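You operate a simulated robot arm through the tools that you are given. There is no shell and no other tool.

The job below is to be done with a simulated two-armed robot. You get a single attempt, and the scene is never put back.

## Task
Press-test the glossy green bar at 3 mm, then lay it on the mat that the pointer calls for.
Fine: zero the pointer first.

Only the result counts: the job must be done as asked and must still hold three seconds after the hand-in. Knocking over, shifting, dropping, spilling or breaking anything else fails it.

## Robot
Two 7-joint arms with fingered hands on one trunk that stands fixed in place. Base frame: the origin is at the foot of the trunk, x ahead of it, y to its left, z up. Readings come in m, rad, newtons and seconds.
The left shoulder is at [0.086, 0.128, 1.157], the right one opposite. Each reaches about 1.156 m from its shoulder. Payload 5 kg a hand.
The tool frame of a hand sits at the grasp point between the pads (the TCP): z along the fingers, y along the line on which they close. The tips reach 0.037 m beyond it. The gripper opens to 0.124 m; its body begins 0.043 m behind the TCP. The gripper is a hand of 3 fingers: y runs from the thumb to the fingers, the wrist lies at [-0.021, -0.116, -0.203] in the tool frame.
Orientation is that of the tool frame in the base frame, as [roll, pitch, yaw] about the fixed x, y, z axes, in that order (R = Rz(yaw) Ry(pitch) Rx(roll)). With the fingers straight down and the wrist toward the robot, the tool's x, y and z point along [0, 1, 0], [1, 0, 0] and [0, 0, -1] of the base frame.

## Interface
- The arms move only by the tool apply_moves. It takes "left_deltas", "right_deltas" or both (then of equal length, played together; a hand with none holds still); each is a list of rows, each a list of 2 entries, a list of its own where there are three numbers: the shift along the base's x, y, z in units of 100 mm (1.0 is 100 mm), then the turn, a rotation vector about the base's x, y, z in units of 180 degrees (1.0 is 180 degrees). In form: [[[x, y, z], [ax, ay, az]], ...]. A call has 1 to 20 rows; each row is the pose to reach, as a shift and turn from the pose commanded when the call began. A call with a number of a shift or a turn outside -1 to 1 is refused whole. Each row takes 0.2 s and may step no farther than 0.05 m and 0.15 rad from the row before; otherwise, the whole call is refused. Where a pose cannot be reached the arm comes as near as it can. A force on the tool above 40 N (or 10 N above the force at the start of the call, whichever is more), or a blocked arm, ends the call early, and 0.2 s more pass. In this call time passes only in rows, and 0.2 s behind the last. It gives the time, the measured TCP pose, the force on the tool (base axes), the opening and the grip force at its end, in the units of the frame above (readings bear some noise), with the torque about the TCP (base axes, N m) and any sound that the robot's microphone picked up.
- Cameras (640 x 400 px; columns grow to the right, rows downward): "scene" is now at [0.2402, -0.05, 1.346]; the picture's right is [-0.37, -0.93, 0.00], its down [-0.32, 0.13, -0.94] and it looks along [0.87, -0.34, -0.35] (base axes); focal length 214 px, centre (320, 200). "left" rides on the left gripper at [-0.072, -0.104, -0.154] in its tool frame; the picture's right is [-0.83, -0.26, 0.49], its down [0.51, -0.72, 0.47] and it looks along [0.23, 0.64, 0.73] (tool axes); focal length 243 px, centre (320, 200). "right" rides on the right gripper at [0.072, -0.104, -0.154] in its tool frame; the picture's right is [-0.83, 0.26, -0.49], its down [-0.51, -0.72, 0.47] and it looks along [-0.23, 0.64, 0.73] (tool axes); focal length 243 px, centre (320, 200). There is no depth. A picture from a camera that has moved, and an enlarged one, comes with that camera's place and axes in the base frame and with its lens. The place of the scene camera against the robot may be out by one fixed shift of up to 0.018 m in any direction.
- capture(camera): a new picture of that camera. It takes no simulated time.
- move_column(by): moves the trunk up (or, below 0, down) by that many m; the arms and the scene camera ride with it, the base frame stays. It gives what a move gives, with no picture.
- move_fingers(index, middle, thumb_bend, thumb_turn, hand): sets how far each is bent, from 0 (flat) to 1 (curled in); at 0.3 the hand is open as for a grip, at 0.7 the pads meet at the TCP. One left out holds its place. A second passes; each finger stops where it meets its share of the squeeze, and holds until it gets a number again. It is the only way to open and close the hand. It gives what a move gives, with no picture; readings hold the bend of each and the force on the fingers (four entries, about 0 where the hand has none), thumb and palm. thumb_turn goes from beside the hand (0) to across from the fingers (1), as for a grip.
- pan_tilt(pan, tilt): turns the head with the scene camera to pan (to the left, within 1.396 rad either way) and tilt (down, from -0.506 to 1.204), counted from straight ahead of the robot (the tilt from the chest, where the trunk bows). It gives what a move gives.
- zoom(camera, box): a new picture of the part [left, top, right, bottom] of that camera's present view, enlarged. It takes no simulated time.
- job_done(): hands the job in; it is judged then, once.

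Nothing tells you positions but the pictures and the camera data. Unless the task says otherwise, let go and move clear before handing in.

The tools are called after ">>>" as name(argument=value, ...) on one line, values as JSON. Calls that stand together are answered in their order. apply_moves: Moves the arms, as the interface text tells. Its arguments: {"type":"object","properties":{"left_deltas":{"type":"array","items":{"type":"array"}},"right_deltas":{"type":"array","items":{"type":"array"}}},"required":[]} The other tools are called the same way: move_column (by) moves the trunk up or down; move_fingers (index, middle, thumb_bend, thumb_turn, hand) moves the fingers one by one; pan_tilt (pan, tilt) turns the head that bears the scene camera; capture (camera) takes a picture; zoom (camera, box) takes an enlarged picture of a part of a camera's view; job_done () hands the job in.

At the start:

```text
time: 0.0
left_position: [0.8003, 0.2572, 1.4303]
left_ee_rot: [-3.141, 0.0, 1.571]
left_force: [0.3, 0.0, 0.4]
left_torque: [0.01, 0.0, 0.0]
left_grip_width: 0.1237
left_gripper_force: 0.0
left_shape: jaw
left_bend: [0.3, 0.3, 0.3, 0.98]
left_finger forces: [0.1, 0.0, 0.0, 0.1, 0.1, 0.0]
right_position: [0.6443, -0.3309, 1.4185]
right_ee_rot: [3.141, 0.0, 1.571]
right_force: [0.1, -0.2, 0.0]
right_torque: [0.03, 0.04, 0.01]
right_grip_width: 0.1235
right_gripper_force: 0.1
right_shape: jaw
right_bend: [0.3, 0.3, 0.3, 0.98]
right_finger forces: [0.1, 0.0, 0.0, 0.0, 0.1, 0.0]
trunk travel left (down, up): [-0.35, 0.213]
head pan, tilt (commanded): [-0.375, 0.354]
```

scene: 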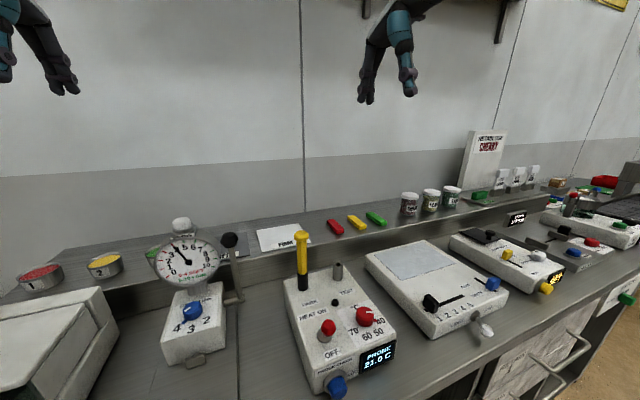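
right: 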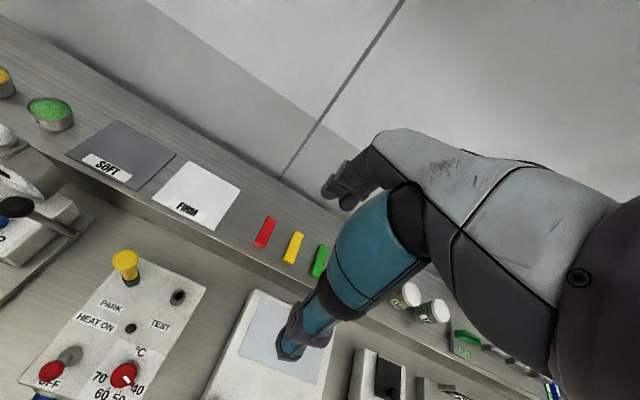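
left: 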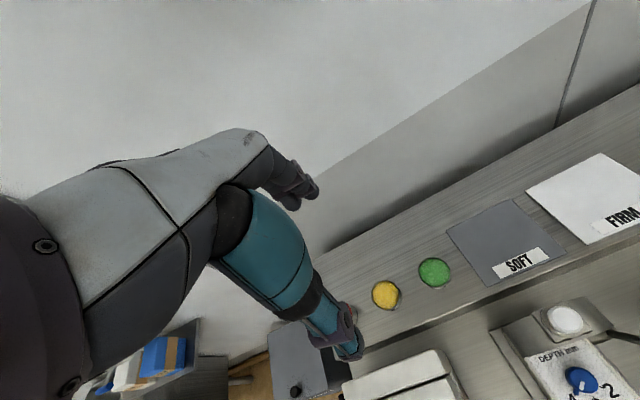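

I see a long workbench with several devices: a dial tester (press tester with a depth knob and a lever), a heated probe, and others, plus coloured bars and SOFT/FIRM mats on a ledge. I'll take a closer look at the tester first.

>>> zoom(camera="scene", box=[120, 200, 280, 380])

>>> zoom(camera="scene", box=[280, 180, 480, 305])

>>> zoom(camera="scene", box=[440, 120, 640, 245])

>>> zoom(camera="right", box=[0, 60, 340, 280])

>>> zoom(camera="left", box=[340, 150, 640, 400])

```text
2.22 times, centred on (200, 290) of scene
camera zoom: at [0.2402, -0.05, 1.346], right [-0.37, -0.93, 0.0], down [-0.32, 0.13, -0.94], along [0.87, -0.34, -0.35], focal length 477 px, centre (587, 0)
```

zoom: 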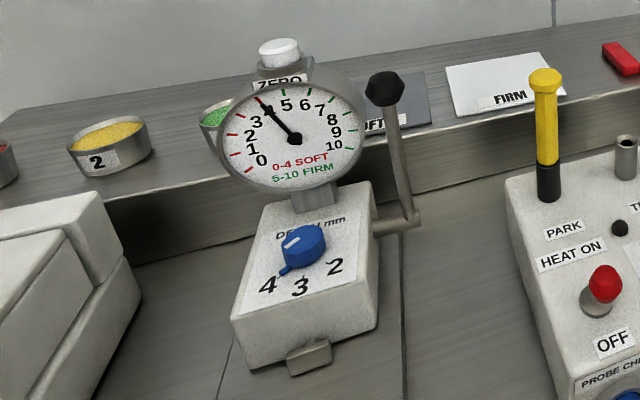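

```text
3.20 times, centred on (380, 242) of scene
camera zoom: at [0.2402, -0.05, 1.346], right [-0.37, -0.93, 0.0], down [-0.32, 0.13, -0.94], along [0.87, -0.34, -0.35], focal length 686 px, centre (128, 64)
```

zoom: 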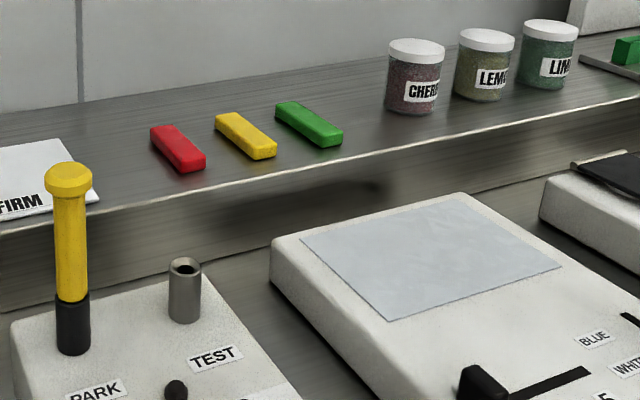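

```text
3.20 times, centred on (540, 182) of scene
camera zoom: at [0.2402, -0.05, 1.346], right [-0.37, -0.93, 0.0], down [-0.32, 0.13, -0.94], along [0.87, -0.34, -0.35], focal length 686 px, centre (-384, 256)
```

zoom: 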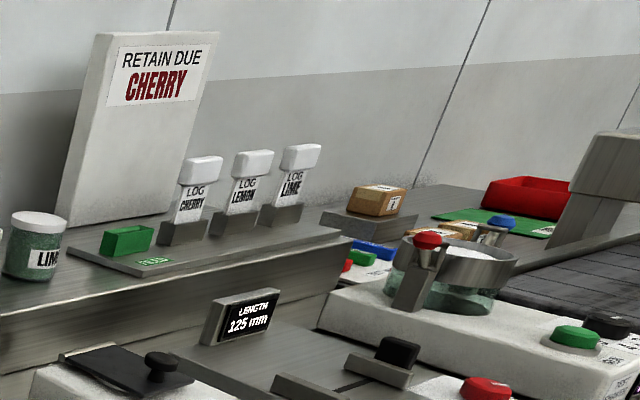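

```text
1.82 times, centred on (170, 170) of right
camera zoom: at [0.542, -0.2591, 1.5716], right [0.26, -0.83, 0.49], down [-0.72, -0.51, -0.47], along [0.64, -0.23, -0.73], focal length 441 px, centre (593, 254)
```

zoom: 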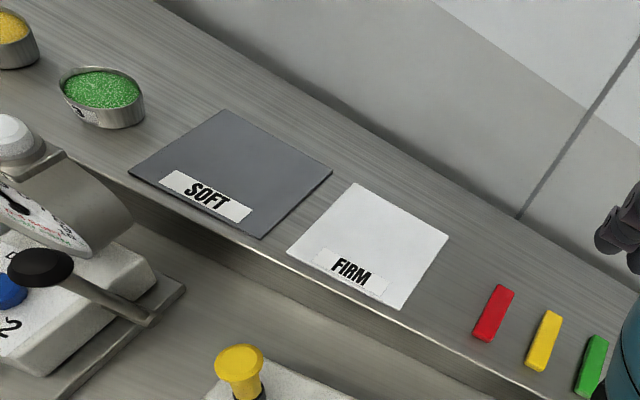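

```text
1.60 times, centred on (490, 275) of left
camera zoom: at [0.6961, 0.1852, 1.5837], right [-0.26, -0.83, -0.49], down [-0.72, 0.51, -0.47], along [0.64, 0.23, -0.73], focal length 388 px, centre (48, 80)
```

zoom: 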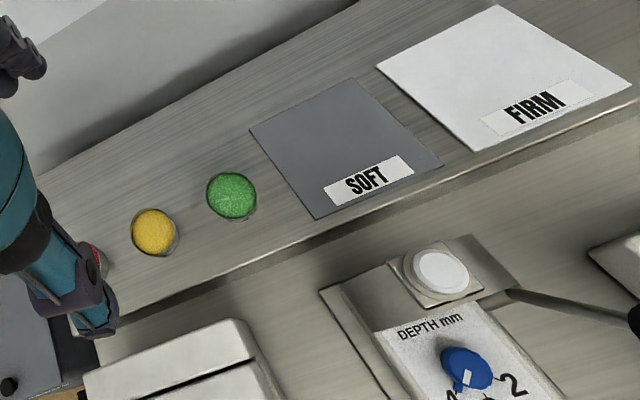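

The tester has a ZERO cap on top of its dial, a depth knob (4/3/2) and a side lever. I need better views of it and of every green object, so I'll turn the head.

>>> pan_tilt(pan=0.2, tilt=0.6)

>>> capture(camera="scene")

>>> pan_tilt(pan=-0.9, tilt=0.5)

>>> capture(camera="scene")

```text
time: 1.0
left_position: [0.7995, 0.257, 1.4298]
left_ee_rot: [-3.142, 0.0, 1.572]
left_force: [1.1, 0.0, -0.4]
left_torque: [-0.02, -0.02, 0.02]
left_grip_width: 0.1236
left_gripper_force: 0.1
left_shape: jaw
left_bend: [0.3, 0.3, 0.3, 0.98]
left_finger forces: [0.0, 0.1, 0.0, 0.1, 0.1, 0.0]
right_position: [0.6443, -0.3312, 1.4177]
right_ee_rot: [-3.141, -0.001, 1.57]
right_force: [0.6, -0.1, 0.3]
right_torque: [-0.02, 0.0, -0.02]
right_grip_width: 0.1238
right_gripper_force: 0.0
right_shape: jaw
right_bend: [0.3, 0.3, 0.3, 0.98]
right_finger forces: [0.1, 0.0, 0.0, 0.1, 0.1, 0.1]
trunk travel left (down, up): [-0.35, 0.213]
head pan, tilt (commanded): [0.201, 0.6]
```

```text
taken
camera scene: at [0.2402, 0.0018, 1.3236], right [0.2, -0.98, 0.0], down [-0.55, -0.11, -0.83], along [0.81, 0.16, -0.56], focal length 214 px, centre (320, 200)
```

scene: 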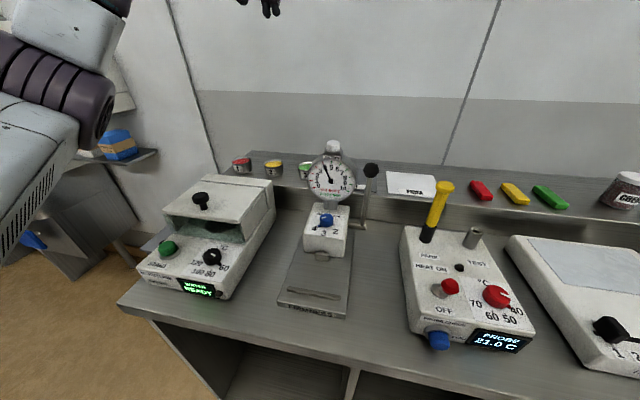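

```text
time: 2.3
left_position: [0.7987, 0.2565, 1.4297]
left_ee_rot: [-3.141, -0.001, 1.572]
left_force: [-0.6, 0.0, -0.3]
left_torque: [0.01, 0.0, 0.01]
left_grip_width: 0.1235
left_gripper_force: 0.0
left_shape: jaw
left_bend: [0.3, 0.3, 0.3, 0.98]
left_finger forces: [0.1, 0.0, 0.1, 0.0, 0.1, 0.0]
right_position: [0.6456, -0.3314, 1.4188]
right_ee_rot: [-3.142, -0.001, 1.573]
right_force: [0.5, 0.1, -0.2]
right_torque: [0.05, -0.03, 0.0]
right_grip_width: 0.1233
right_gripper_force: 0.1
right_shape: jaw
right_bend: [0.3, 0.3, 0.3, 0.98]
right_finger forces: [0.0, 0.0, 0.0, 0.0, 0.0, 0.0]
trunk travel left (down, up): [-0.35, 0.213]
head pan, tilt (commanded): [-0.901, 0.499]
```

```text
taken
camera scene: at [0.2101, -0.0871, 1.3327], right [-0.78, -0.62, 0.0], down [-0.3, 0.38, -0.88], along [0.55, -0.69, -0.48], focal length 214 px, centre (320, 200)
```

scene: 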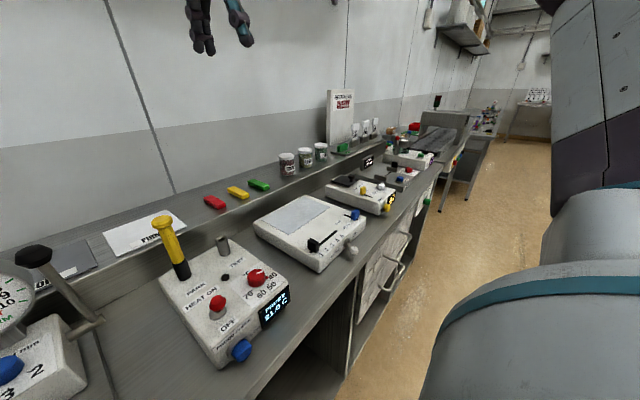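

>>> zoom(camera="scene", box=[320, 110, 480, 210])

>>> zoom(camera="scene", box=[170, 130, 330, 230])

>>> pan_tilt(pan=0.15, tilt=0.7)

>>> zoom(camera="scene", box=[240, 110, 400, 310])

>>> zoom(camera="scene", box=[270, 110, 370, 180])

```text
4.00 times, centred on (400, 160) of scene
camera zoom: at [0.2101, -0.0871, 1.3327], right [-0.78, -0.62, 0.0], down [-0.3, 0.38, -0.88], along [0.55, -0.69, -0.48], focal length 858 px, centre (0, 360)
```

zoom: 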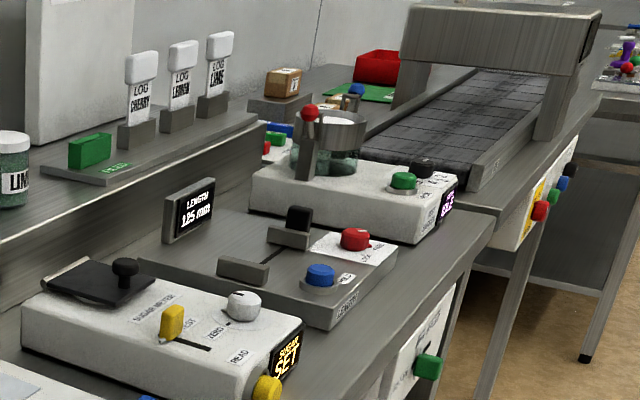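

```text
4.00 times, centred on (250, 180) of scene
camera zoom: at [0.2101, -0.0871, 1.3327], right [-0.78, -0.62, 0.0], down [-0.3, 0.38, -0.88], along [0.55, -0.69, -0.48], focal length 858 px, centre (600, 280)
```

zoom: 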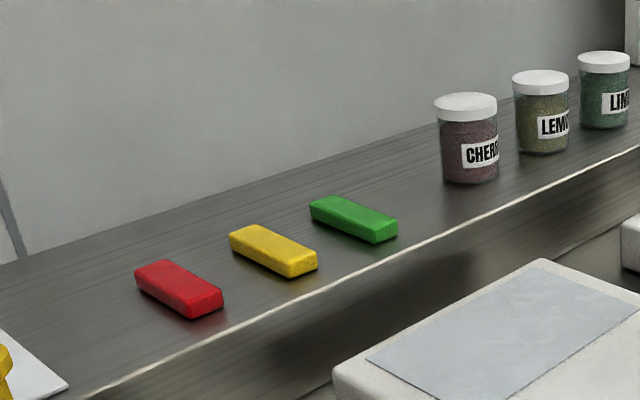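

```text
time: 3.6
left_position: [0.7991, 0.256, 1.4308]
left_ee_rot: [3.141, 0.0, 1.569]
left_force: [0.5, -0.1, -0.1]
left_torque: [0.0, 0.0, -0.01]
left_grip_width: 0.1239
left_gripper_force: 0.0
left_shape: jaw
left_bend: [0.3, 0.3, 0.3, 0.98]
left_finger forces: [0.0, 0.0, 0.1, 0.0, 0.0, 0.0]
right_position: [0.6455, -0.3313, 1.4167]
right_ee_rot: [-3.14, 0.0, 1.571]
right_force: [0.7, -0.3, 0.0]
right_torque: [0.0, 0.0, 0.04]
right_grip_width: 0.1234
right_gripper_force: 0.1
right_shape: jaw
right_bend: [0.3, 0.3, 0.3, 0.98]
right_finger forces: [0.0, 0.0, 0.0, 0.1, 0.1, 0.0]
trunk travel left (down, up): [-0.35, 0.213]
head pan, tilt (commanded): [0.15, 0.7]
```

```text
2.00 times, centred on (320, 210) of scene
camera zoom: at [0.2376, -0.0032, 1.315], right [0.15, -0.99, 0.0], down [-0.64, -0.1, -0.77], along [0.76, 0.11, -0.64], focal length 429 px, centre (320, 180)
```

zoom: 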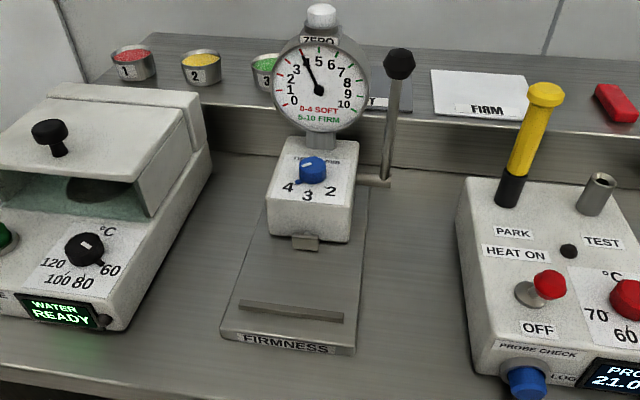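

```text
5.71 times, centred on (320, 145) of scene
camera zoom: at [0.2376, -0.0032, 1.315], right [0.15, -0.99, 0.0], down [-0.64, -0.1, -0.77], along [0.76, 0.11, -0.64], focal length 1226 px, centre (320, 514)
```

zoom: 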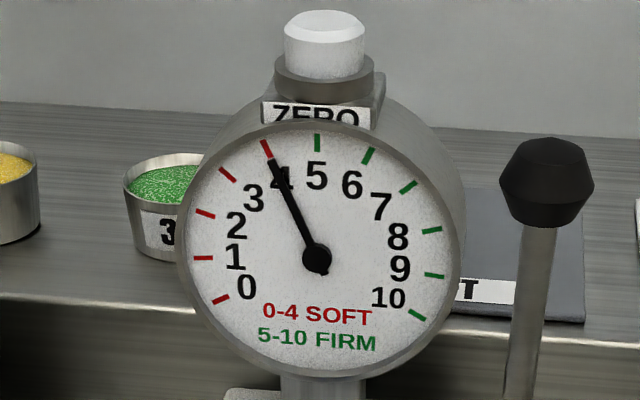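

The pointer now rests near 4, the depth knob seems to point at 4, and three bars (red, yellow, green) lie on the ledge near x≈0.85. Next I look closer at the tester's base and the green items to see how a bar goes in.

>>> zoom(camera="scene", box=[280, 170, 360, 230])

>>> zoom(camera="scene", box=[270, 210, 370, 300])

>>> apply_moves(left_deltas=[[[-0.4, 0.1, 0], [0, 0, 0]], [[-0.8, 0.2, 0], [0, 0, 0]], [[-1.0, 0.3, -0.3], [0, 0, 0]]])

>>> apply_moves(left_deltas=[[[-0.4, 0.1, 0], [0, 0, 0]], [[-0.8, 0.2, 0], [0, 0, 0]], [[-1.0, 0.3, -0.3], [0, 0, 0]]])

>>> capture(camera="left")

```text
6.67 times, centred on (320, 200) of scene
camera zoom: at [0.2376, -0.0032, 1.315], right [0.15, -0.99, 0.0], down [-0.64, -0.1, -0.77], along [0.76, 0.11, -0.64], focal length 1430 px, centre (320, 200)
```

zoom: 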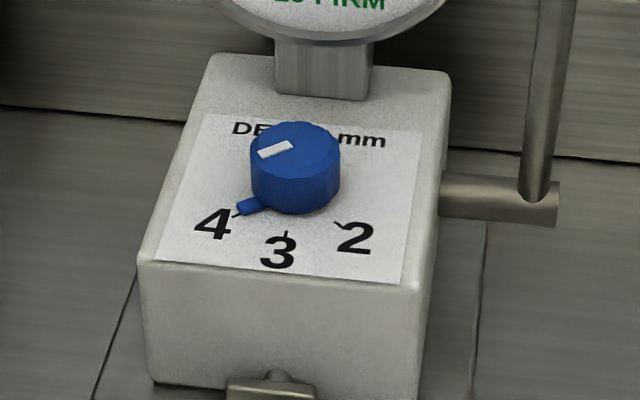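

```text
4.44 times, centred on (320, 255) of scene
camera zoom: at [0.2376, -0.0032, 1.315], right [0.15, -0.99, 0.0], down [-0.64, -0.1, -0.77], along [0.76, 0.11, -0.64], focal length 953 px, centre (320, -44)
```

zoom: 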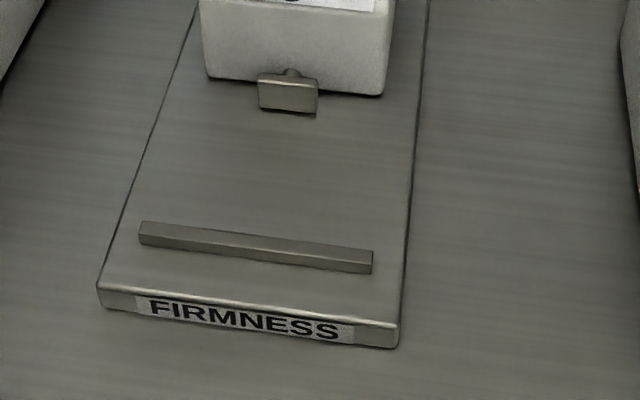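

```text
time: 4.4
left_position: [0.7007, 0.2879, 1.3993]
left_ee_rot: [-3.14, 0.003, 1.569]
left_force: [0.0, 1.7, -0.1]
left_torque: [-0.01, -0.02, -0.01]
left_grip_width: 0.1238
left_gripper_force: 0.1
left_shape: jaw
left_bend: [0.3, 0.3, 0.3, 0.98]
left_finger forces: [0.0, 0.0, 0.0, 0.1, 0.0, 0.0]
right_position: [0.6468, -0.3306, 1.4173]
right_ee_rot: [-3.141, 0.002, 1.57]
right_force: [0.7, 0.9, 0.0]
right_torque: [-0.01, 0.03, 0.01]
right_grip_width: 0.1235
right_gripper_force: 0.1
right_shape: jaw
right_bend: [0.3, 0.3, 0.3, 0.98]
right_finger forces: [0.0, 0.0, 0.0, 0.0, 0.0, 0.1]
trunk travel left (down, up): [-0.35, 0.213]
head pan, tilt (commanded): [0.15, 0.7]
```

```text
time: 5.2
left_position: [0.6006, 0.3186, 1.3705]
left_ee_rot: [-3.139, 0.002, 1.57]
left_force: [-0.2, 0.6, 0.1]
left_torque: [-0.03, 0.03, -0.05]
left_grip_width: 0.1238
left_gripper_force: 0.0
left_shape: jaw
left_bend: [0.3, 0.3, 0.3, 0.98]
left_finger forces: [0.0, 0.0, 0.0, 0.0, 0.1, 0.0]
right_position: [0.6463, -0.3304, 1.4178]
right_ee_rot: [3.141, 0.002, 1.57]
right_force: [-0.5, 0.6, 0.0]
right_torque: [-0.05, 0.04, 0.02]
right_grip_width: 0.1237
right_gripper_force: 0.0
right_shape: jaw
right_bend: [0.3, 0.3, 0.3, 0.98]
right_finger forces: [0.1, 0.0, 0.1, 0.0, 0.0, 0.0]
trunk travel left (down, up): [-0.35, 0.213]
head pan, tilt (commanded): [0.15, 0.7]
```

```text
taken
camera left: at [0.4964, 0.2468, 1.5241], right [-0.26, -0.83, -0.49], down [-0.72, 0.51, -0.47], along [0.64, 0.23, -0.73], focal length 243 px, centre (320, 200)
```

left: 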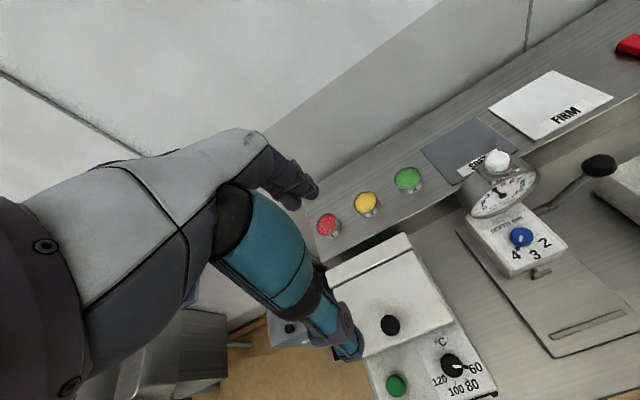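

The press works sideways: a small plunger plate on the front of the head faces a low stop rib on the FIRMNESS plate. I'll zoom in to measure the gap and the controls.

>>> zoom(camera="left", box=[440, 130, 640, 370])

>>> zoom(camera="left", box=[480, 220, 640, 360])

>>> zoom(camera="left", box=[440, 130, 640, 270])

>>> zoom(camera="scene", box=[220, 150, 420, 310])

```text
1.67 times, centred on (540, 250) of left
camera zoom: at [0.4964, 0.2468, 1.5241], right [-0.26, -0.83, -0.49], down [-0.72, 0.51, -0.47], along [0.64, 0.23, -0.73], focal length 404 px, centre (-47, 117)
```

zoom: 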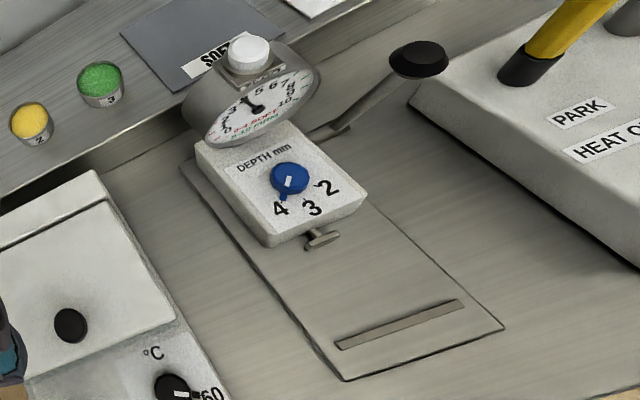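

```text
2.86 times, centred on (560, 290) of left
camera zoom: at [0.4964, 0.2468, 1.5241], right [-0.26, -0.83, -0.49], down [-0.72, 0.51, -0.47], along [0.64, 0.23, -0.73], focal length 693 px, centre (-366, -57)
```

zoom: 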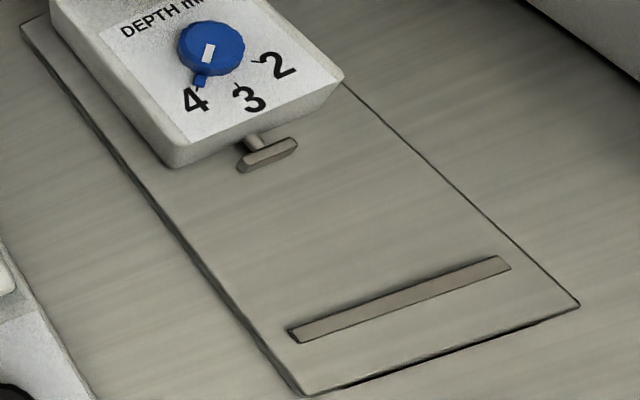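

```text
2.86 times, centred on (540, 200) of left
camera zoom: at [0.4964, 0.2468, 1.5241], right [-0.26, -0.83, -0.49], down [-0.72, 0.51, -0.47], along [0.64, 0.23, -0.73], focal length 693 px, centre (-309, 200)
```

zoom: 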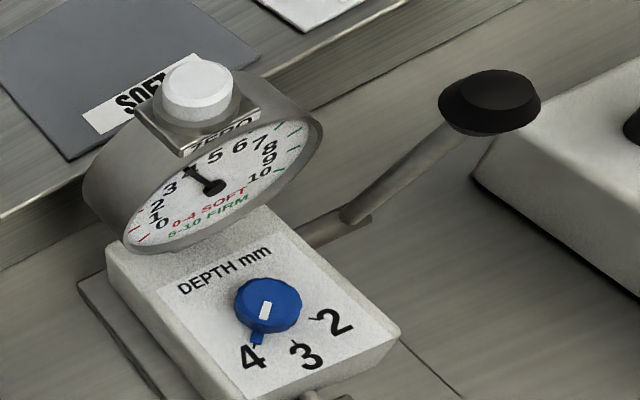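

```text
2.50 times, centred on (320, 230) of scene
camera zoom: at [0.2387, -0.002, 1.3147], right [0.15, -0.99, 0.0], down [-0.64, -0.1, -0.76], along [0.76, 0.11, -0.64], focal length 536 px, centre (320, 125)
```

zoom: 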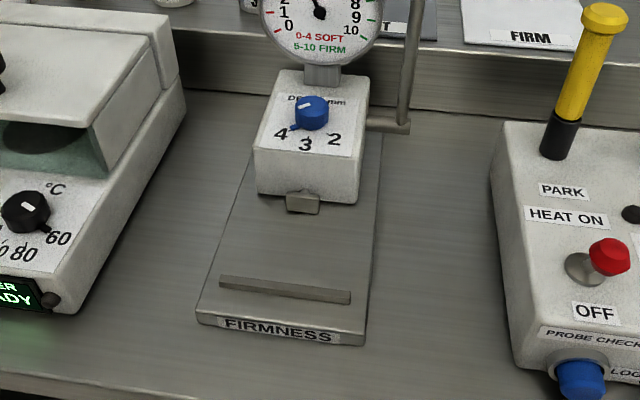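

The rib is about 115 mm long at x≈0.49, y≈0.02–0.13, z≈0.916, and the plunger plate is at x≈0.577, y≈0.08. I need the bar's exact size now, so I'm moving the right hand's camera over the bars.

>>> apply_moves(right_deltas=[[[0, -0.4, -0.2], [0, 0, 0]], [[0, -0.8, -0.4], [0, 0, 0]], [[0, -1.0, -0.8], [0, 0, 0]], [[0, -1.0, -1.0], [0, 0, 0]]])

>>> apply_moves(right_deltas=[[[0, -0.4, -0.2], [0, 0, 0]], [[0, -0.8, -0.4], [0, 0, 0]], [[0, -1.0, -0.7], [0, 0, 0]]])

>>> capture(camera="right")

>>> zoom(camera="right", box=[170, 120, 330, 220])

```text
time: 6.2
left_position: [0.599, 0.3152, 1.3711]
left_ee_rot: [3.14, 0.0, 1.571]
left_force: [0.6, 0.3, 0.8]
left_torque: [0.02, 0.0, 0.01]
left_grip_width: 0.1235
left_gripper_force: 0.1
left_shape: jaw
left_bend: [0.3, 0.3, 0.3, 0.98]
left_finger forces: [0.0, 0.1, 0.0, 0.0, 0.1, 0.0]
right_position: [0.6445, -0.4329, 1.3175]
right_ee_rot: [3.139, 0.0, 1.571]
right_force: [0.9, -0.5, 1.0]
right_torque: [0.01, 0.01, 0.0]
right_grip_width: 0.1238
right_gripper_force: 0.0
right_shape: jaw
right_bend: [0.3, 0.3, 0.3, 0.98]
right_finger forces: [0.0, 0.0, 0.0, 0.1, 0.0, 0.1]
trunk travel left (down, up): [-0.35, 0.213]
head pan, tilt (commanded): [0.15, 0.7]
```

```text
time: 7.0
left_position: [0.6001, 0.317, 1.3707]
left_ee_rot: [3.142, 0.0, 1.573]
left_force: [0.9, -0.5, -0.2]
left_torque: [0.01, 0.01, 0.01]
left_grip_width: 0.1236
left_gripper_force: 0.1
left_shape: jaw
left_bend: [0.3, 0.3, 0.3, 0.98]
left_finger forces: [0.1, 0.1, 0.0, 0.1, 0.1, 0.1]
right_position: [0.6446, -0.5318, 1.2483]
right_ee_rot: [-3.141, -0.002, 1.571]
right_force: [-0.3, -0.7, -0.3]
right_torque: [-0.04, -0.02, 0.02]
right_grip_width: 0.1235
right_gripper_force: 0.0
right_shape: jaw
right_bend: [0.3, 0.3, 0.3, 0.98]
right_finger forces: [0.2, 0.0, 0.0, 0.0, 0.1, 0.0]
trunk travel left (down, up): [-0.35, 0.213]
head pan, tilt (commanded): [0.15, 0.7]
```

```text
taken
camera right: at [0.5418, -0.4605, 1.401], right [0.26, -0.83, 0.49], down [-0.72, -0.51, -0.47], along [0.64, -0.23, -0.73], focal length 243 px, centre (320, 200)
```

right: 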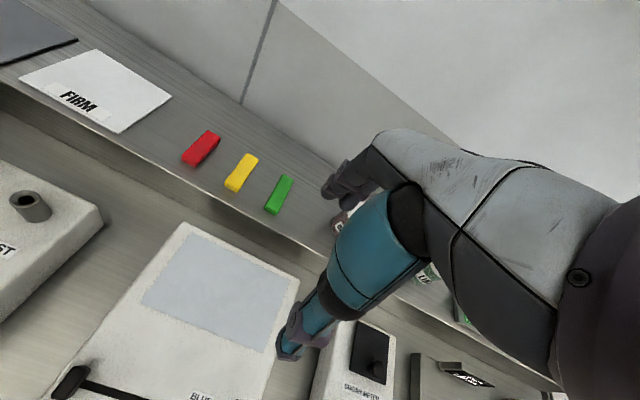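

```text
4.00 times, centred on (250, 170) of right
camera zoom: at [0.5418, -0.4605, 1.401], right [0.26, -0.83, 0.49], down [-0.72, -0.51, -0.47], along [0.64, -0.23, -0.73], focal length 970 px, centre (600, 320)
```

zoom: 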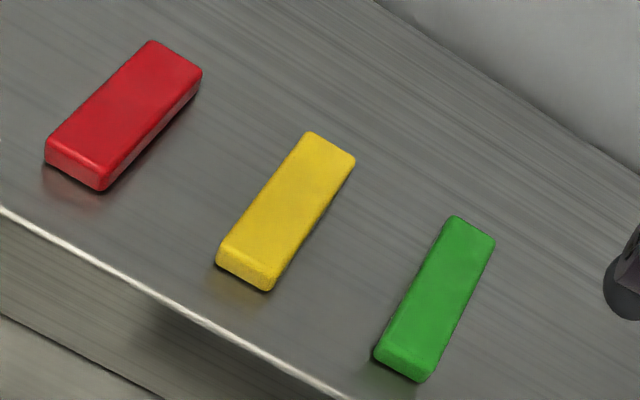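

The green bar measures about 93 × 26 mm, lying along x at about (0.84, −0.50), so it's longer than the press gap and should go crosswise against the rib. I'll check the hand's shape and the green piece in the HOLD tray, so I don't mistake that piece for the bar.

>>> pan_tilt(pan=-0.85, tilt=0.25)

>>> capture(camera="scene")

>>> zoom(camera="scene", box=[300, 60, 460, 160])

>>> zoom(camera="scene", box=[200, 20, 400, 220])

```text
time: 8.3
left_position: [0.5985, 0.3166, 1.3722]
left_ee_rot: [3.141, 0.0, 1.571]
left_force: [0.5, 1.0, 0.4]
left_torque: [-0.04, 0.01, -0.01]
left_grip_width: 0.1238
left_gripper_force: 0.1
left_shape: jaw
left_bend: [0.3, 0.3, 0.3, 0.98]
left_finger forces: [0.0, 0.0, 0.1, 0.0, 0.0, 0.1]
right_position: [0.6445, -0.5315, 1.2489]
right_ee_rot: [3.14, 0.0, 1.571]
right_force: [0.1, 0.3, 0.6]
right_torque: [0.02, 0.0, 0.0]
right_grip_width: 0.1236
right_gripper_force: 0.0
right_shape: jaw
right_bend: [0.3, 0.3, 0.3, 0.98]
right_finger forces: [0.0, 0.0, 0.1, 0.0, 0.0, 0.1]
trunk travel left (down, up): [-0.35, 0.213]
head pan, tilt (commanded): [-0.85, 0.25]
```

```text
taken
camera scene: at [0.2152, -0.0859, 1.3558], right [-0.75, -0.66, 0.0], down [-0.16, 0.19, -0.97], along [0.64, -0.73, -0.25], focal length 214 px, centre (320, 200)
```

scene: 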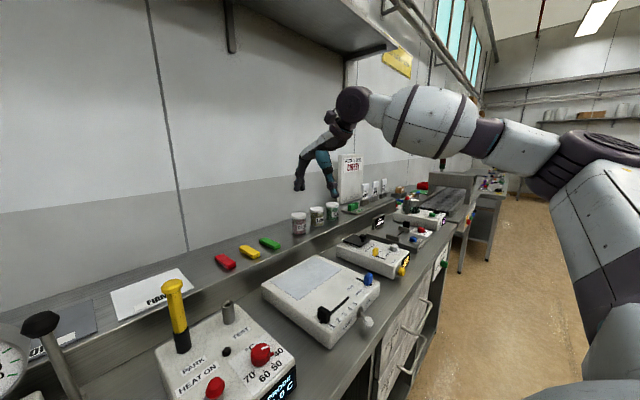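

```text
4.00 times, centred on (380, 110) of scene
camera zoom: at [0.2152, -0.0859, 1.3558], right [-0.75, -0.66, 0.0], down [-0.16, 0.19, -0.97], along [0.64, -0.73, -0.25], focal length 858 px, centre (80, 560)
```

zoom: 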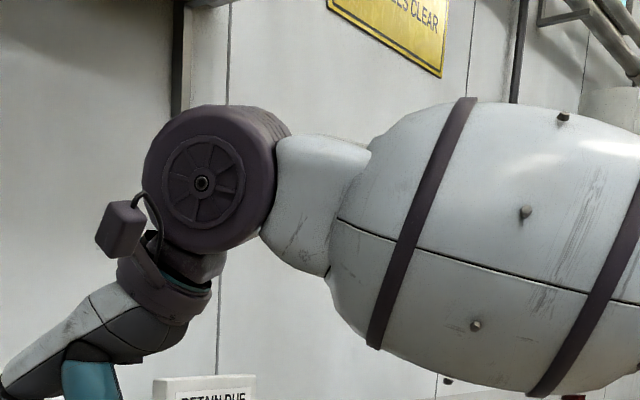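

```text
2.00 times, centred on (300, 120) of scene
camera zoom: at [0.2152, -0.0859, 1.3558], right [-0.75, -0.66, 0.0], down [-0.16, 0.19, -0.97], along [0.64, -0.73, -0.25], focal length 429 px, centre (360, 360)
```

zoom: 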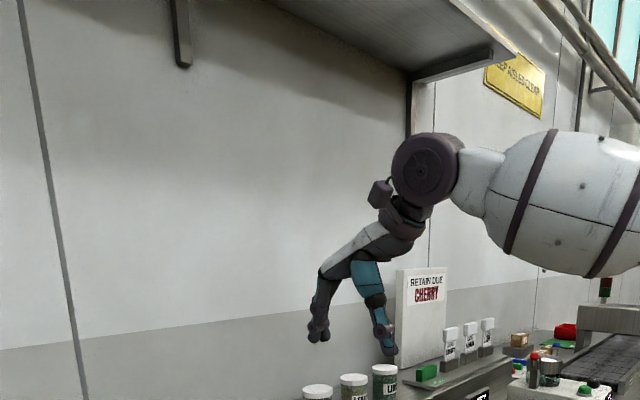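

>>> zoom(camera="scene", box=[330, 190, 430, 230])

>>> zoom(camera="scene", box=[200, 220, 300, 280])

>>> zoom(camera="scene", box=[370, 170, 490, 260])

```text
6.40 times, centred on (380, 210) of scene
camera zoom: at [0.2152, -0.0859, 1.3558], right [-0.75, -0.66, 0.0], down [-0.16, 0.19, -0.97], along [0.64, -0.73, -0.25], focal length 1373 px, centre (-64, 136)
```

zoom: 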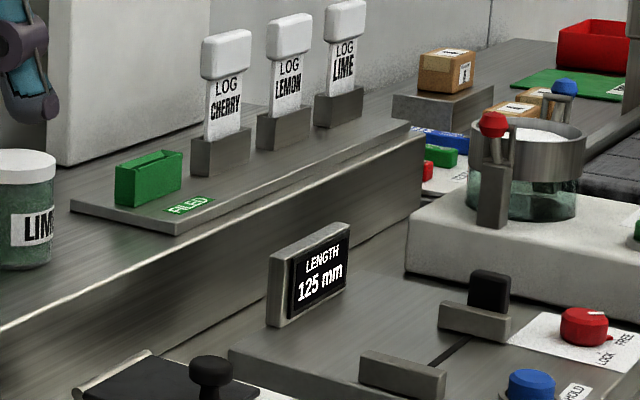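

```text
6.40 times, centred on (250, 250) of scene
camera zoom: at [0.2152, -0.0859, 1.3558], right [-0.75, -0.66, 0.0], down [-0.16, 0.19, -0.97], along [0.64, -0.73, -0.25], focal length 1373 px, centre (768, -120)
```

zoom: 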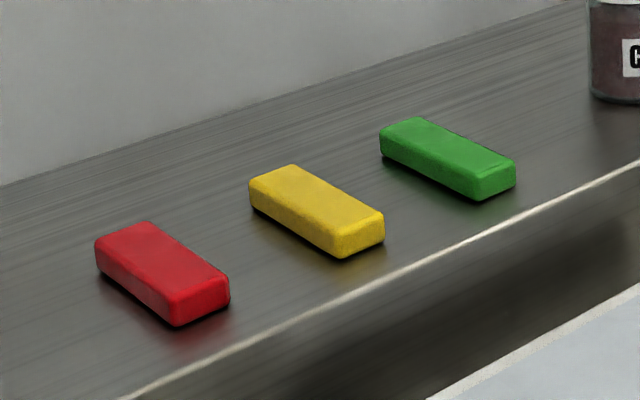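

```text
4.44 times, centred on (430, 215) of scene
camera zoom: at [0.2152, -0.0859, 1.3558], right [-0.75, -0.66, 0.0], down [-0.16, 0.19, -0.97], along [0.64, -0.73, -0.25], focal length 953 px, centre (-169, 133)
```

zoom: 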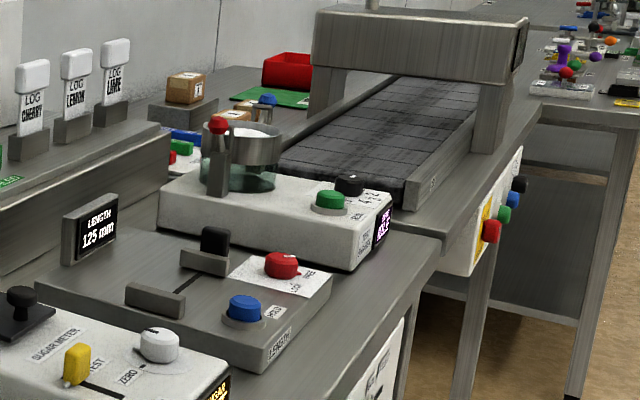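

The green piece in the tray is an open "FILED" bin, so the ledge bar is the only green bar. I'm going back to the tester to measure rib height, plunger height and knob direction from two cameras.

>>> pan_tilt(pan=0.13, tilt=0.75)

>>> capture(camera="scene")

>>> zoom(camera="scene", box=[270, 190, 370, 290])

>>> zoom(camera="left", box=[500, 250, 640, 350])

>>> zoom(camera="left", box=[450, 210, 590, 290])

```text
time: 9.5
left_position: [0.5995, 0.3166, 1.3709]
left_ee_rot: [-3.141, 0.0, 1.57]
left_force: [0.2, 0.3, -0.1]
left_torque: [-0.02, 0.0, 0.02]
left_grip_width: 0.1241
left_gripper_force: 0.1
left_shape: jaw
left_bend: [0.3, 0.3, 0.3, 0.98]
left_finger forces: [0.0, 0.0, 0.1, 0.0, 0.0, 0.0]
right_position: [0.6434, -0.5309, 1.2475]
right_ee_rot: [3.142, -0.001, 1.572]
right_force: [0.0, -0.2, -0.3]
right_torque: [-0.06, 0.01, 0.0]
right_grip_width: 0.1239
right_gripper_force: 0.0
right_shape: jaw
right_bend: [0.3, 0.3, 0.3, 0.98]
right_finger forces: [0.1, 0.1, 0.0, 0.0, 0.0, 0.1]
trunk travel left (down, up): [-0.35, 0.213]
head pan, tilt (commanded): [0.129, 0.75]
```

```text
taken
camera scene: at [0.2357, -0.0052, 1.3108], right [0.13, -0.99, 0.0], down [-0.68, -0.09, -0.73], along [0.73, 0.09, -0.68], focal length 214 px, centre (320, 200)
```

scene: 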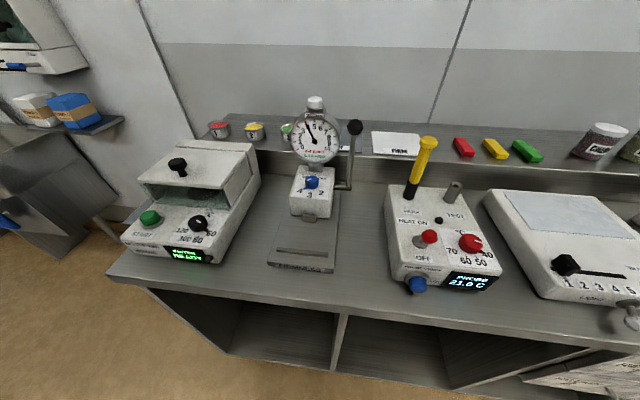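

```text
4.00 times, centred on (320, 240) of scene
camera zoom: at [0.2357, -0.0052, 1.3108], right [0.13, -0.99, 0.0], down [-0.68, -0.09, -0.73], along [0.73, 0.09, -0.68], focal length 858 px, centre (320, 40)
```

zoom: 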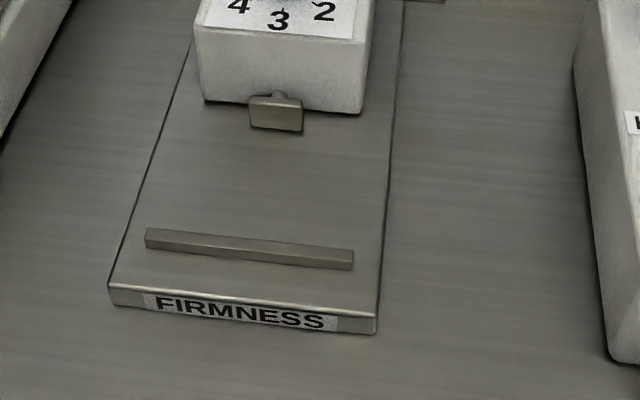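

```text
4.00 times, centred on (570, 300) of left
camera zoom: at [0.4955, 0.2453, 1.5249], right [-0.26, -0.83, -0.49], down [-0.72, 0.51, -0.47], along [0.64, 0.23, -0.73], focal length 970 px, centre (-680, -200)
```

zoom: 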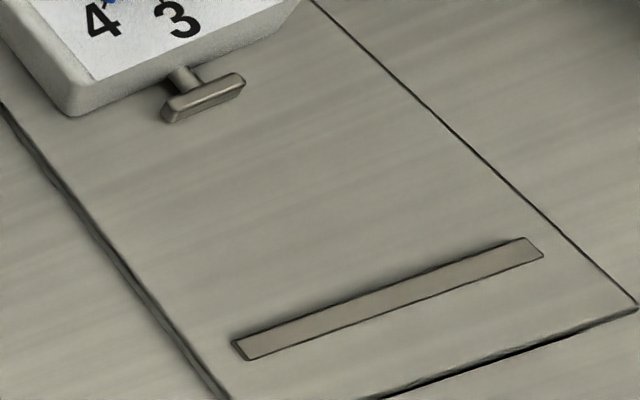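

```text
4.57 times, centred on (520, 250) of left
camera zoom: at [0.4955, 0.2453, 1.5249], right [-0.26, -0.83, -0.49], down [-0.72, 0.51, -0.47], along [0.64, 0.23, -0.73], focal length 1109 px, centre (-594, -29)
```

zoom: 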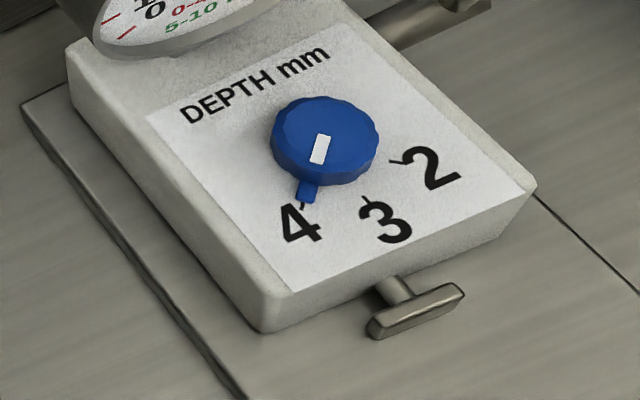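

The tester sits on the line y≈0.079: ZERO cap top at (0.704, 0.079, 1.157), knob at (0.634, 0.079, 0.995), lever knob at (0.638, −0.008, 1.133) with its pivot near (0.674, −0.01, 0.951). I'm starting with the ZERO cap, so I pinch the left fingers and bring them above it.

>>> move_fingers(hand="left", index=0.7, middle=0.7, thumb_bend=0.7, thumb_turn=1)

>>> apply_moves(left_deltas=[[[0.2, -0.4, 0], [0, 0, 0]], [[0.4, -0.8, 0], [0, 0, 0]], [[0.5, -1.0, 0], [0, 0, 0]]])

>>> apply_moves(left_deltas=[[[0.2, -0.4, -0.1], [0, 0, 0]], [[0.4, -0.8, -0.3], [0, 0, 0]], [[0.54, -1.0, -0.6], [0, 0, 0]]])

>>> apply_moves(left_deltas=[[[0, -0.38, -0.2], [0, 0, 0]], [[0, -0.38, -0.45], [0, 0, 0]]])

>>> capture(camera="left")

>>> capture(camera="scene")

```text
time: 10.5
left_position: [0.5994, 0.3164, 1.372]
left_ee_rot: [3.141, 0.001, 1.572]
left_force: [-0.1, -0.7, -1.0]
left_torque: [0.01, -0.01, 0.0]
left_grip_width: 0.0077
left_gripper_force: 0.1
left_shape: fingers
left_bend: [0.7, 0.7, 0.7, 1.0]
left_finger forces: [0.1, 0.0, 0.1, 0.0, 0.1, 0.1]
right_position: [0.645, -0.5319, 1.2487]
right_ee_rot: [3.142, 0.0, 1.57]
right_force: [-0.1, -0.2, 0.6]
right_torque: [0.01, -0.03, -0.02]
right_grip_width: 0.1234
right_gripper_force: 0.0
right_shape: jaw
right_bend: [0.3, 0.3, 0.3, 0.98]
right_finger forces: [0.0, 0.1, 0.0, 0.0, 0.0, 0.0]
trunk travel left (down, up): [-0.35, 0.213]
head pan, tilt (commanded): [0.129, 0.75]
```

```text
time: 11.3
left_position: [0.6496, 0.2169, 1.3711]
left_ee_rot: [-3.141, -0.001, 1.571]
left_force: [0.2, -0.2, 0.6]
left_torque: [0.0, -0.01, 0.03]
left_grip_width: 0.0075
left_gripper_force: 0.1
left_shape: fingers
left_bend: [0.7, 0.7, 0.7, 1.0]
left_finger forces: [0.0, 0.1, 0.0, 0.1, 0.0, 0.0]
right_position: [0.6445, -0.5309, 1.2485]
right_ee_rot: [-3.141, -0.001, 1.571]
right_force: [0.6, 0.7, -0.1]
right_torque: [-0.01, -0.01, 0.02]
right_grip_width: 0.1235
right_gripper_force: 0.0
right_shape: jaw
right_bend: [0.3, 0.3, 0.3, 0.98]
right_finger forces: [0.0, 0.0, 0.0, 0.0, 0.0, 0.0]
trunk travel left (down, up): [-0.35, 0.213]
head pan, tilt (commanded): [0.129, 0.75]
```

```text
time: 12.1
left_position: [0.7045, 0.1164, 1.3104]
left_ee_rot: [-3.14, 0.002, 1.571]
left_force: [0.2, 0.3, 0.6]
left_torque: [0.03, 0.0, -0.02]
left_grip_width: 0.0077
left_gripper_force: 0.0
left_shape: fingers
left_bend: [0.7, 0.7, 0.7, 1.0]
left_finger forces: [0.0, 0.0, 0.1, 0.0, 0.0, 0.1]
right_position: [0.6457, -0.531, 1.2478]
right_ee_rot: [3.142, 0.0, 1.571]
right_force: [0.6, -0.1, 0.2]
right_torque: [0.03, 0.03, -0.01]
right_grip_width: 0.124
right_gripper_force: 0.0
right_shape: jaw
right_bend: [0.3, 0.3, 0.3, 0.98]
right_finger forces: [0.0, 0.0, 0.0, 0.0, 0.0, 0.0]
trunk travel left (down, up): [-0.35, 0.213]
head pan, tilt (commanded): [0.129, 0.75]
```

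```text
time: 12.7
left_position: [0.7039, 0.0794, 1.2639]
left_ee_rot: [-3.141, 0.002, 1.574]
left_force: [-0.3, 0.0, 0.0]
left_torque: [-0.05, -0.01, 0.02]
left_grip_width: 0.0076
left_gripper_force: 0.0
left_shape: fingers
left_bend: [0.7, 0.7, 0.7, 1.0]
left_finger forces: [0.0, 0.1, 0.1, 0.0, 0.2, 0.0]
right_position: [0.6457, -0.5294, 1.2479]
right_ee_rot: [-3.141, 0.001, 1.57]
right_force: [0.4, 0.7, -0.3]
right_torque: [-0.02, 0.03, -0.03]
right_grip_width: 0.1238
right_gripper_force: 0.1
right_shape: jaw
right_bend: [0.3, 0.3, 0.3, 0.98]
right_finger forces: [0.0, 0.0, 0.0, 0.1, 0.1, 0.1]
trunk travel left (down, up): [-0.35, 0.213]
head pan, tilt (commanded): [0.129, 0.75]
```

```text
taken
camera left: at [0.5999, 0.0085, 1.4183], right [-0.26, -0.83, -0.49], down [-0.72, 0.51, -0.47], along [0.64, 0.23, -0.73], focal length 243 px, centre (320, 200)
```

left: 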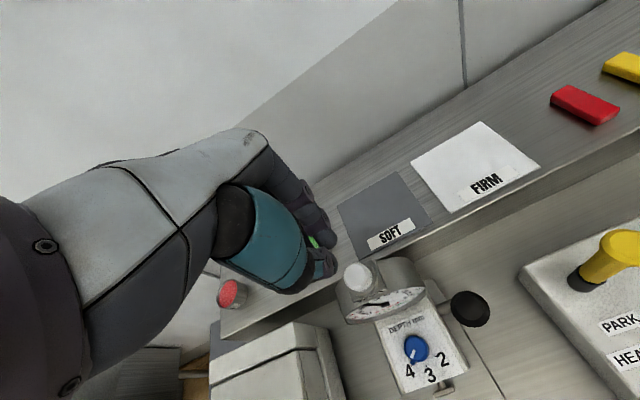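

```text
taken
camera scene: at [0.2368, -0.0032, 1.3105], right [0.13, -0.99, 0.0], down [-0.68, -0.09, -0.73], along [0.72, 0.09, -0.68], focal length 214 px, centre (320, 200)
```

scene: 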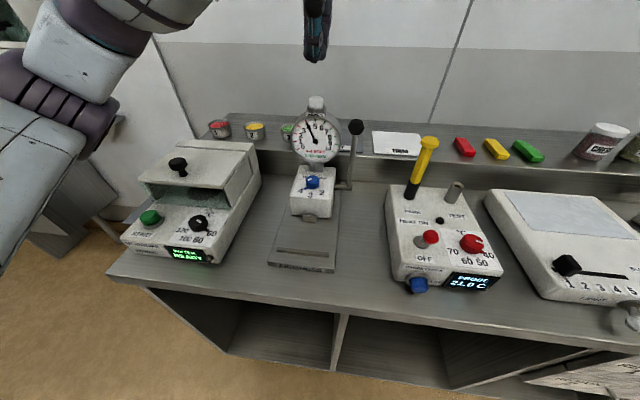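

The fingertips hang about 70 mm above the ZERO cap and line up with it. I lower them to just above the cap, then press in small steps.

>>> apply_moves(left_deltas=[[[0, 0, -0.3], [0, 0, 0]], [[0, 0, -0.55], [0, 0, 0]]])

>>> zoom(camera="scene", box=[270, 60, 370, 170])

>>> zoom(camera="left", box=[270, 200, 430, 330])

```text
time: 13.3
left_position: [0.7037, 0.0789, 1.2099]
left_ee_rot: [3.141, 0.001, 1.573]
left_force: [-0.6, -0.2, 0.1]
left_torque: [-0.03, 0.0, -0.02]
left_grip_width: 0.0075
left_gripper_force: 0.1
left_shape: fingers
left_bend: [0.7, 0.7, 0.7, 1.0]
left_finger forces: [0.1, 0.0, 0.1, 0.1, 0.0, 0.0]
right_position: [0.6445, -0.531, 1.2484]
right_ee_rot: [3.141, 0.003, 1.572]
right_force: [-0.7, -0.5, 0.3]
right_torque: [-0.07, 0.0, 0.0]
right_grip_width: 0.1237
right_gripper_force: 0.1
right_shape: jaw
right_bend: [0.3, 0.3, 0.3, 0.98]
right_finger forces: [0.1, 0.1, 0.0, 0.0, 0.0, 0.1]
trunk travel left (down, up): [-0.35, 0.213]
head pan, tilt (commanded): [0.129, 0.75]
```

```text
3.64 times, centred on (320, 115) of scene
camera zoom: at [0.2363, -0.004, 1.3106], right [0.13, -0.99, 0.0], down [-0.68, -0.09, -0.73], along [0.72, 0.09, -0.68], focal length 780 px, centre (320, 509)
```

zoom: 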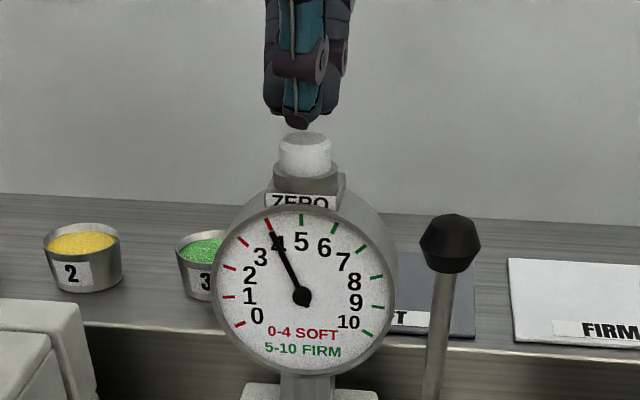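

```text
3.08 times, centred on (350, 265) of left
camera zoom: at [0.5998, 0.0086, 1.364], right [-0.26, -0.83, -0.49], down [-0.72, 0.51, -0.47], along [0.64, 0.23, -0.73], focal length 746 px, centre (228, 0)
```

zoom: 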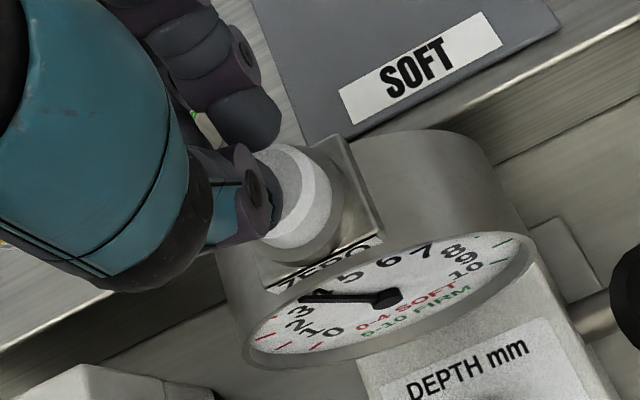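

>>> apply_moves(left_deltas=[[[0, -0.03, -0.08], [0, 0, 0]], [[0, -0.03, -0.12], [0, 0, 0]], [[0, -0.03, -0.16], [0, 0, 0]]])

>>> zoom(camera="scene", box=[270, 60, 370, 170])

```text
time: 14.1
left_position: [0.7035, 0.0754, 1.1956]
left_ee_rot: [-3.141, 0.0, 1.571]
left_force: [-1.6, -0.6, 3.9]
left_torque: [0.0, 0.07, 0.01]
left_grip_width: 0.0072
left_gripper_force: 1.0
left_shape: fingers
left_bend: [0.7, 0.7, 0.7, 1.0]
left_finger forces: [0.1, 0.0, 0.0, 0.0, 2.6, 0.1]
right_position: [0.6454, -0.5313, 1.2479]
right_ee_rot: [3.14, 0.0, 1.57]
right_force: [0.0, -1.4, 0.1]
right_torque: [0.02, 0.0, 0.0]
right_grip_width: 0.1236
right_gripper_force: 0.0
right_shape: jaw
right_bend: [0.3, 0.3, 0.3, 0.98]
right_finger forces: [0.0, 0.1, 0.0, 0.0, 0.0, 0.1]
trunk travel left (down, up): [-0.35, 0.213]
head pan, tilt (commanded): [0.129, 0.75]
```

```text
3.64 times, centred on (320, 115) of scene
camera zoom: at [0.2354, -0.0053, 1.3108], right [0.13, -0.99, 0.0], down [-0.68, -0.09, -0.73], along [0.73, 0.09, -0.68], focal length 780 px, centre (320, 509)
```

zoom: 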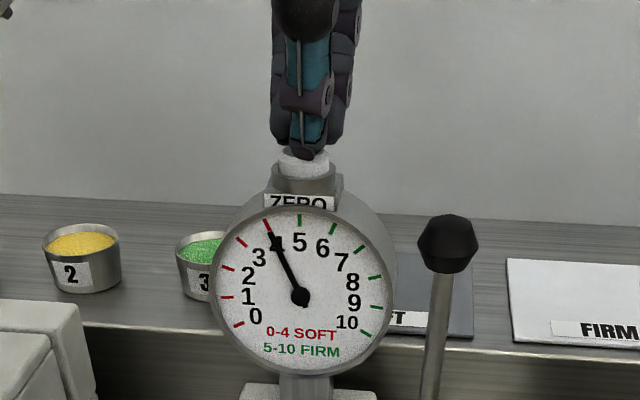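

The thumb tip has touched the cap (about 4 N) and the pointer has not moved yet. I press a few millimetres further.

>>> apply_moves(left_deltas=[[[0, 0, -0.03], [0, 0, 0]], [[0, 0, -0.06], [0, 0, 0]]])

>>> zoom(camera="scene", box=[270, 60, 370, 170])

```text
time: 14.7
left_position: [0.7038, 0.0756, 1.1893]
left_ee_rot: [3.141, -0.001, 1.572]
left_force: [-1.4, 0.5, 4.8]
left_torque: [-0.03, 0.08, 0.03]
left_grip_width: 0.0075
left_gripper_force: 2.3
left_shape: fingers
left_bend: [0.7, 0.7, 0.7, 1.0]
left_finger forces: [0.1, 0.0, 0.1, 0.0, 4.6, 0.0]
right_position: [0.6438, -0.5313, 1.2479]
right_ee_rot: [3.141, -0.001, 1.569]
right_force: [-0.2, 0.4, -0.1]
right_torque: [0.03, -0.01, -0.02]
right_grip_width: 0.1239
right_gripper_force: 0.0
right_shape: jaw
right_bend: [0.3, 0.3, 0.3, 0.98]
right_finger forces: [0.0, 0.1, 0.0, 0.0, 0.0, 0.0]
trunk travel left (down, up): [-0.35, 0.213]
head pan, tilt (commanded): [0.129, 0.75]
heard: click
```

```text
3.64 times, centred on (320, 115) of scene
camera zoom: at [0.2352, -0.0052, 1.3109], right [0.13, -0.99, 0.0], down [-0.68, -0.09, -0.73], along [0.73, 0.09, -0.68], focal length 780 px, centre (320, 509)
```

zoom: 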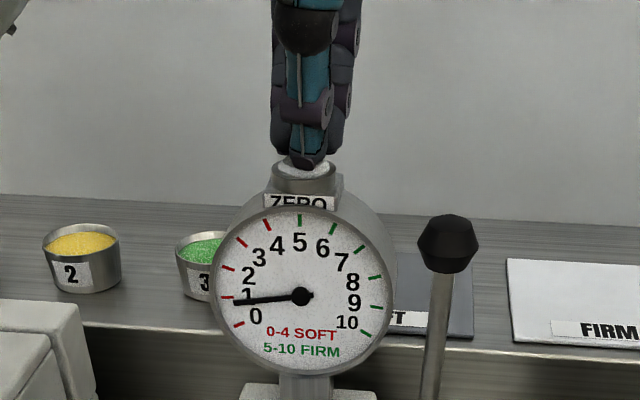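

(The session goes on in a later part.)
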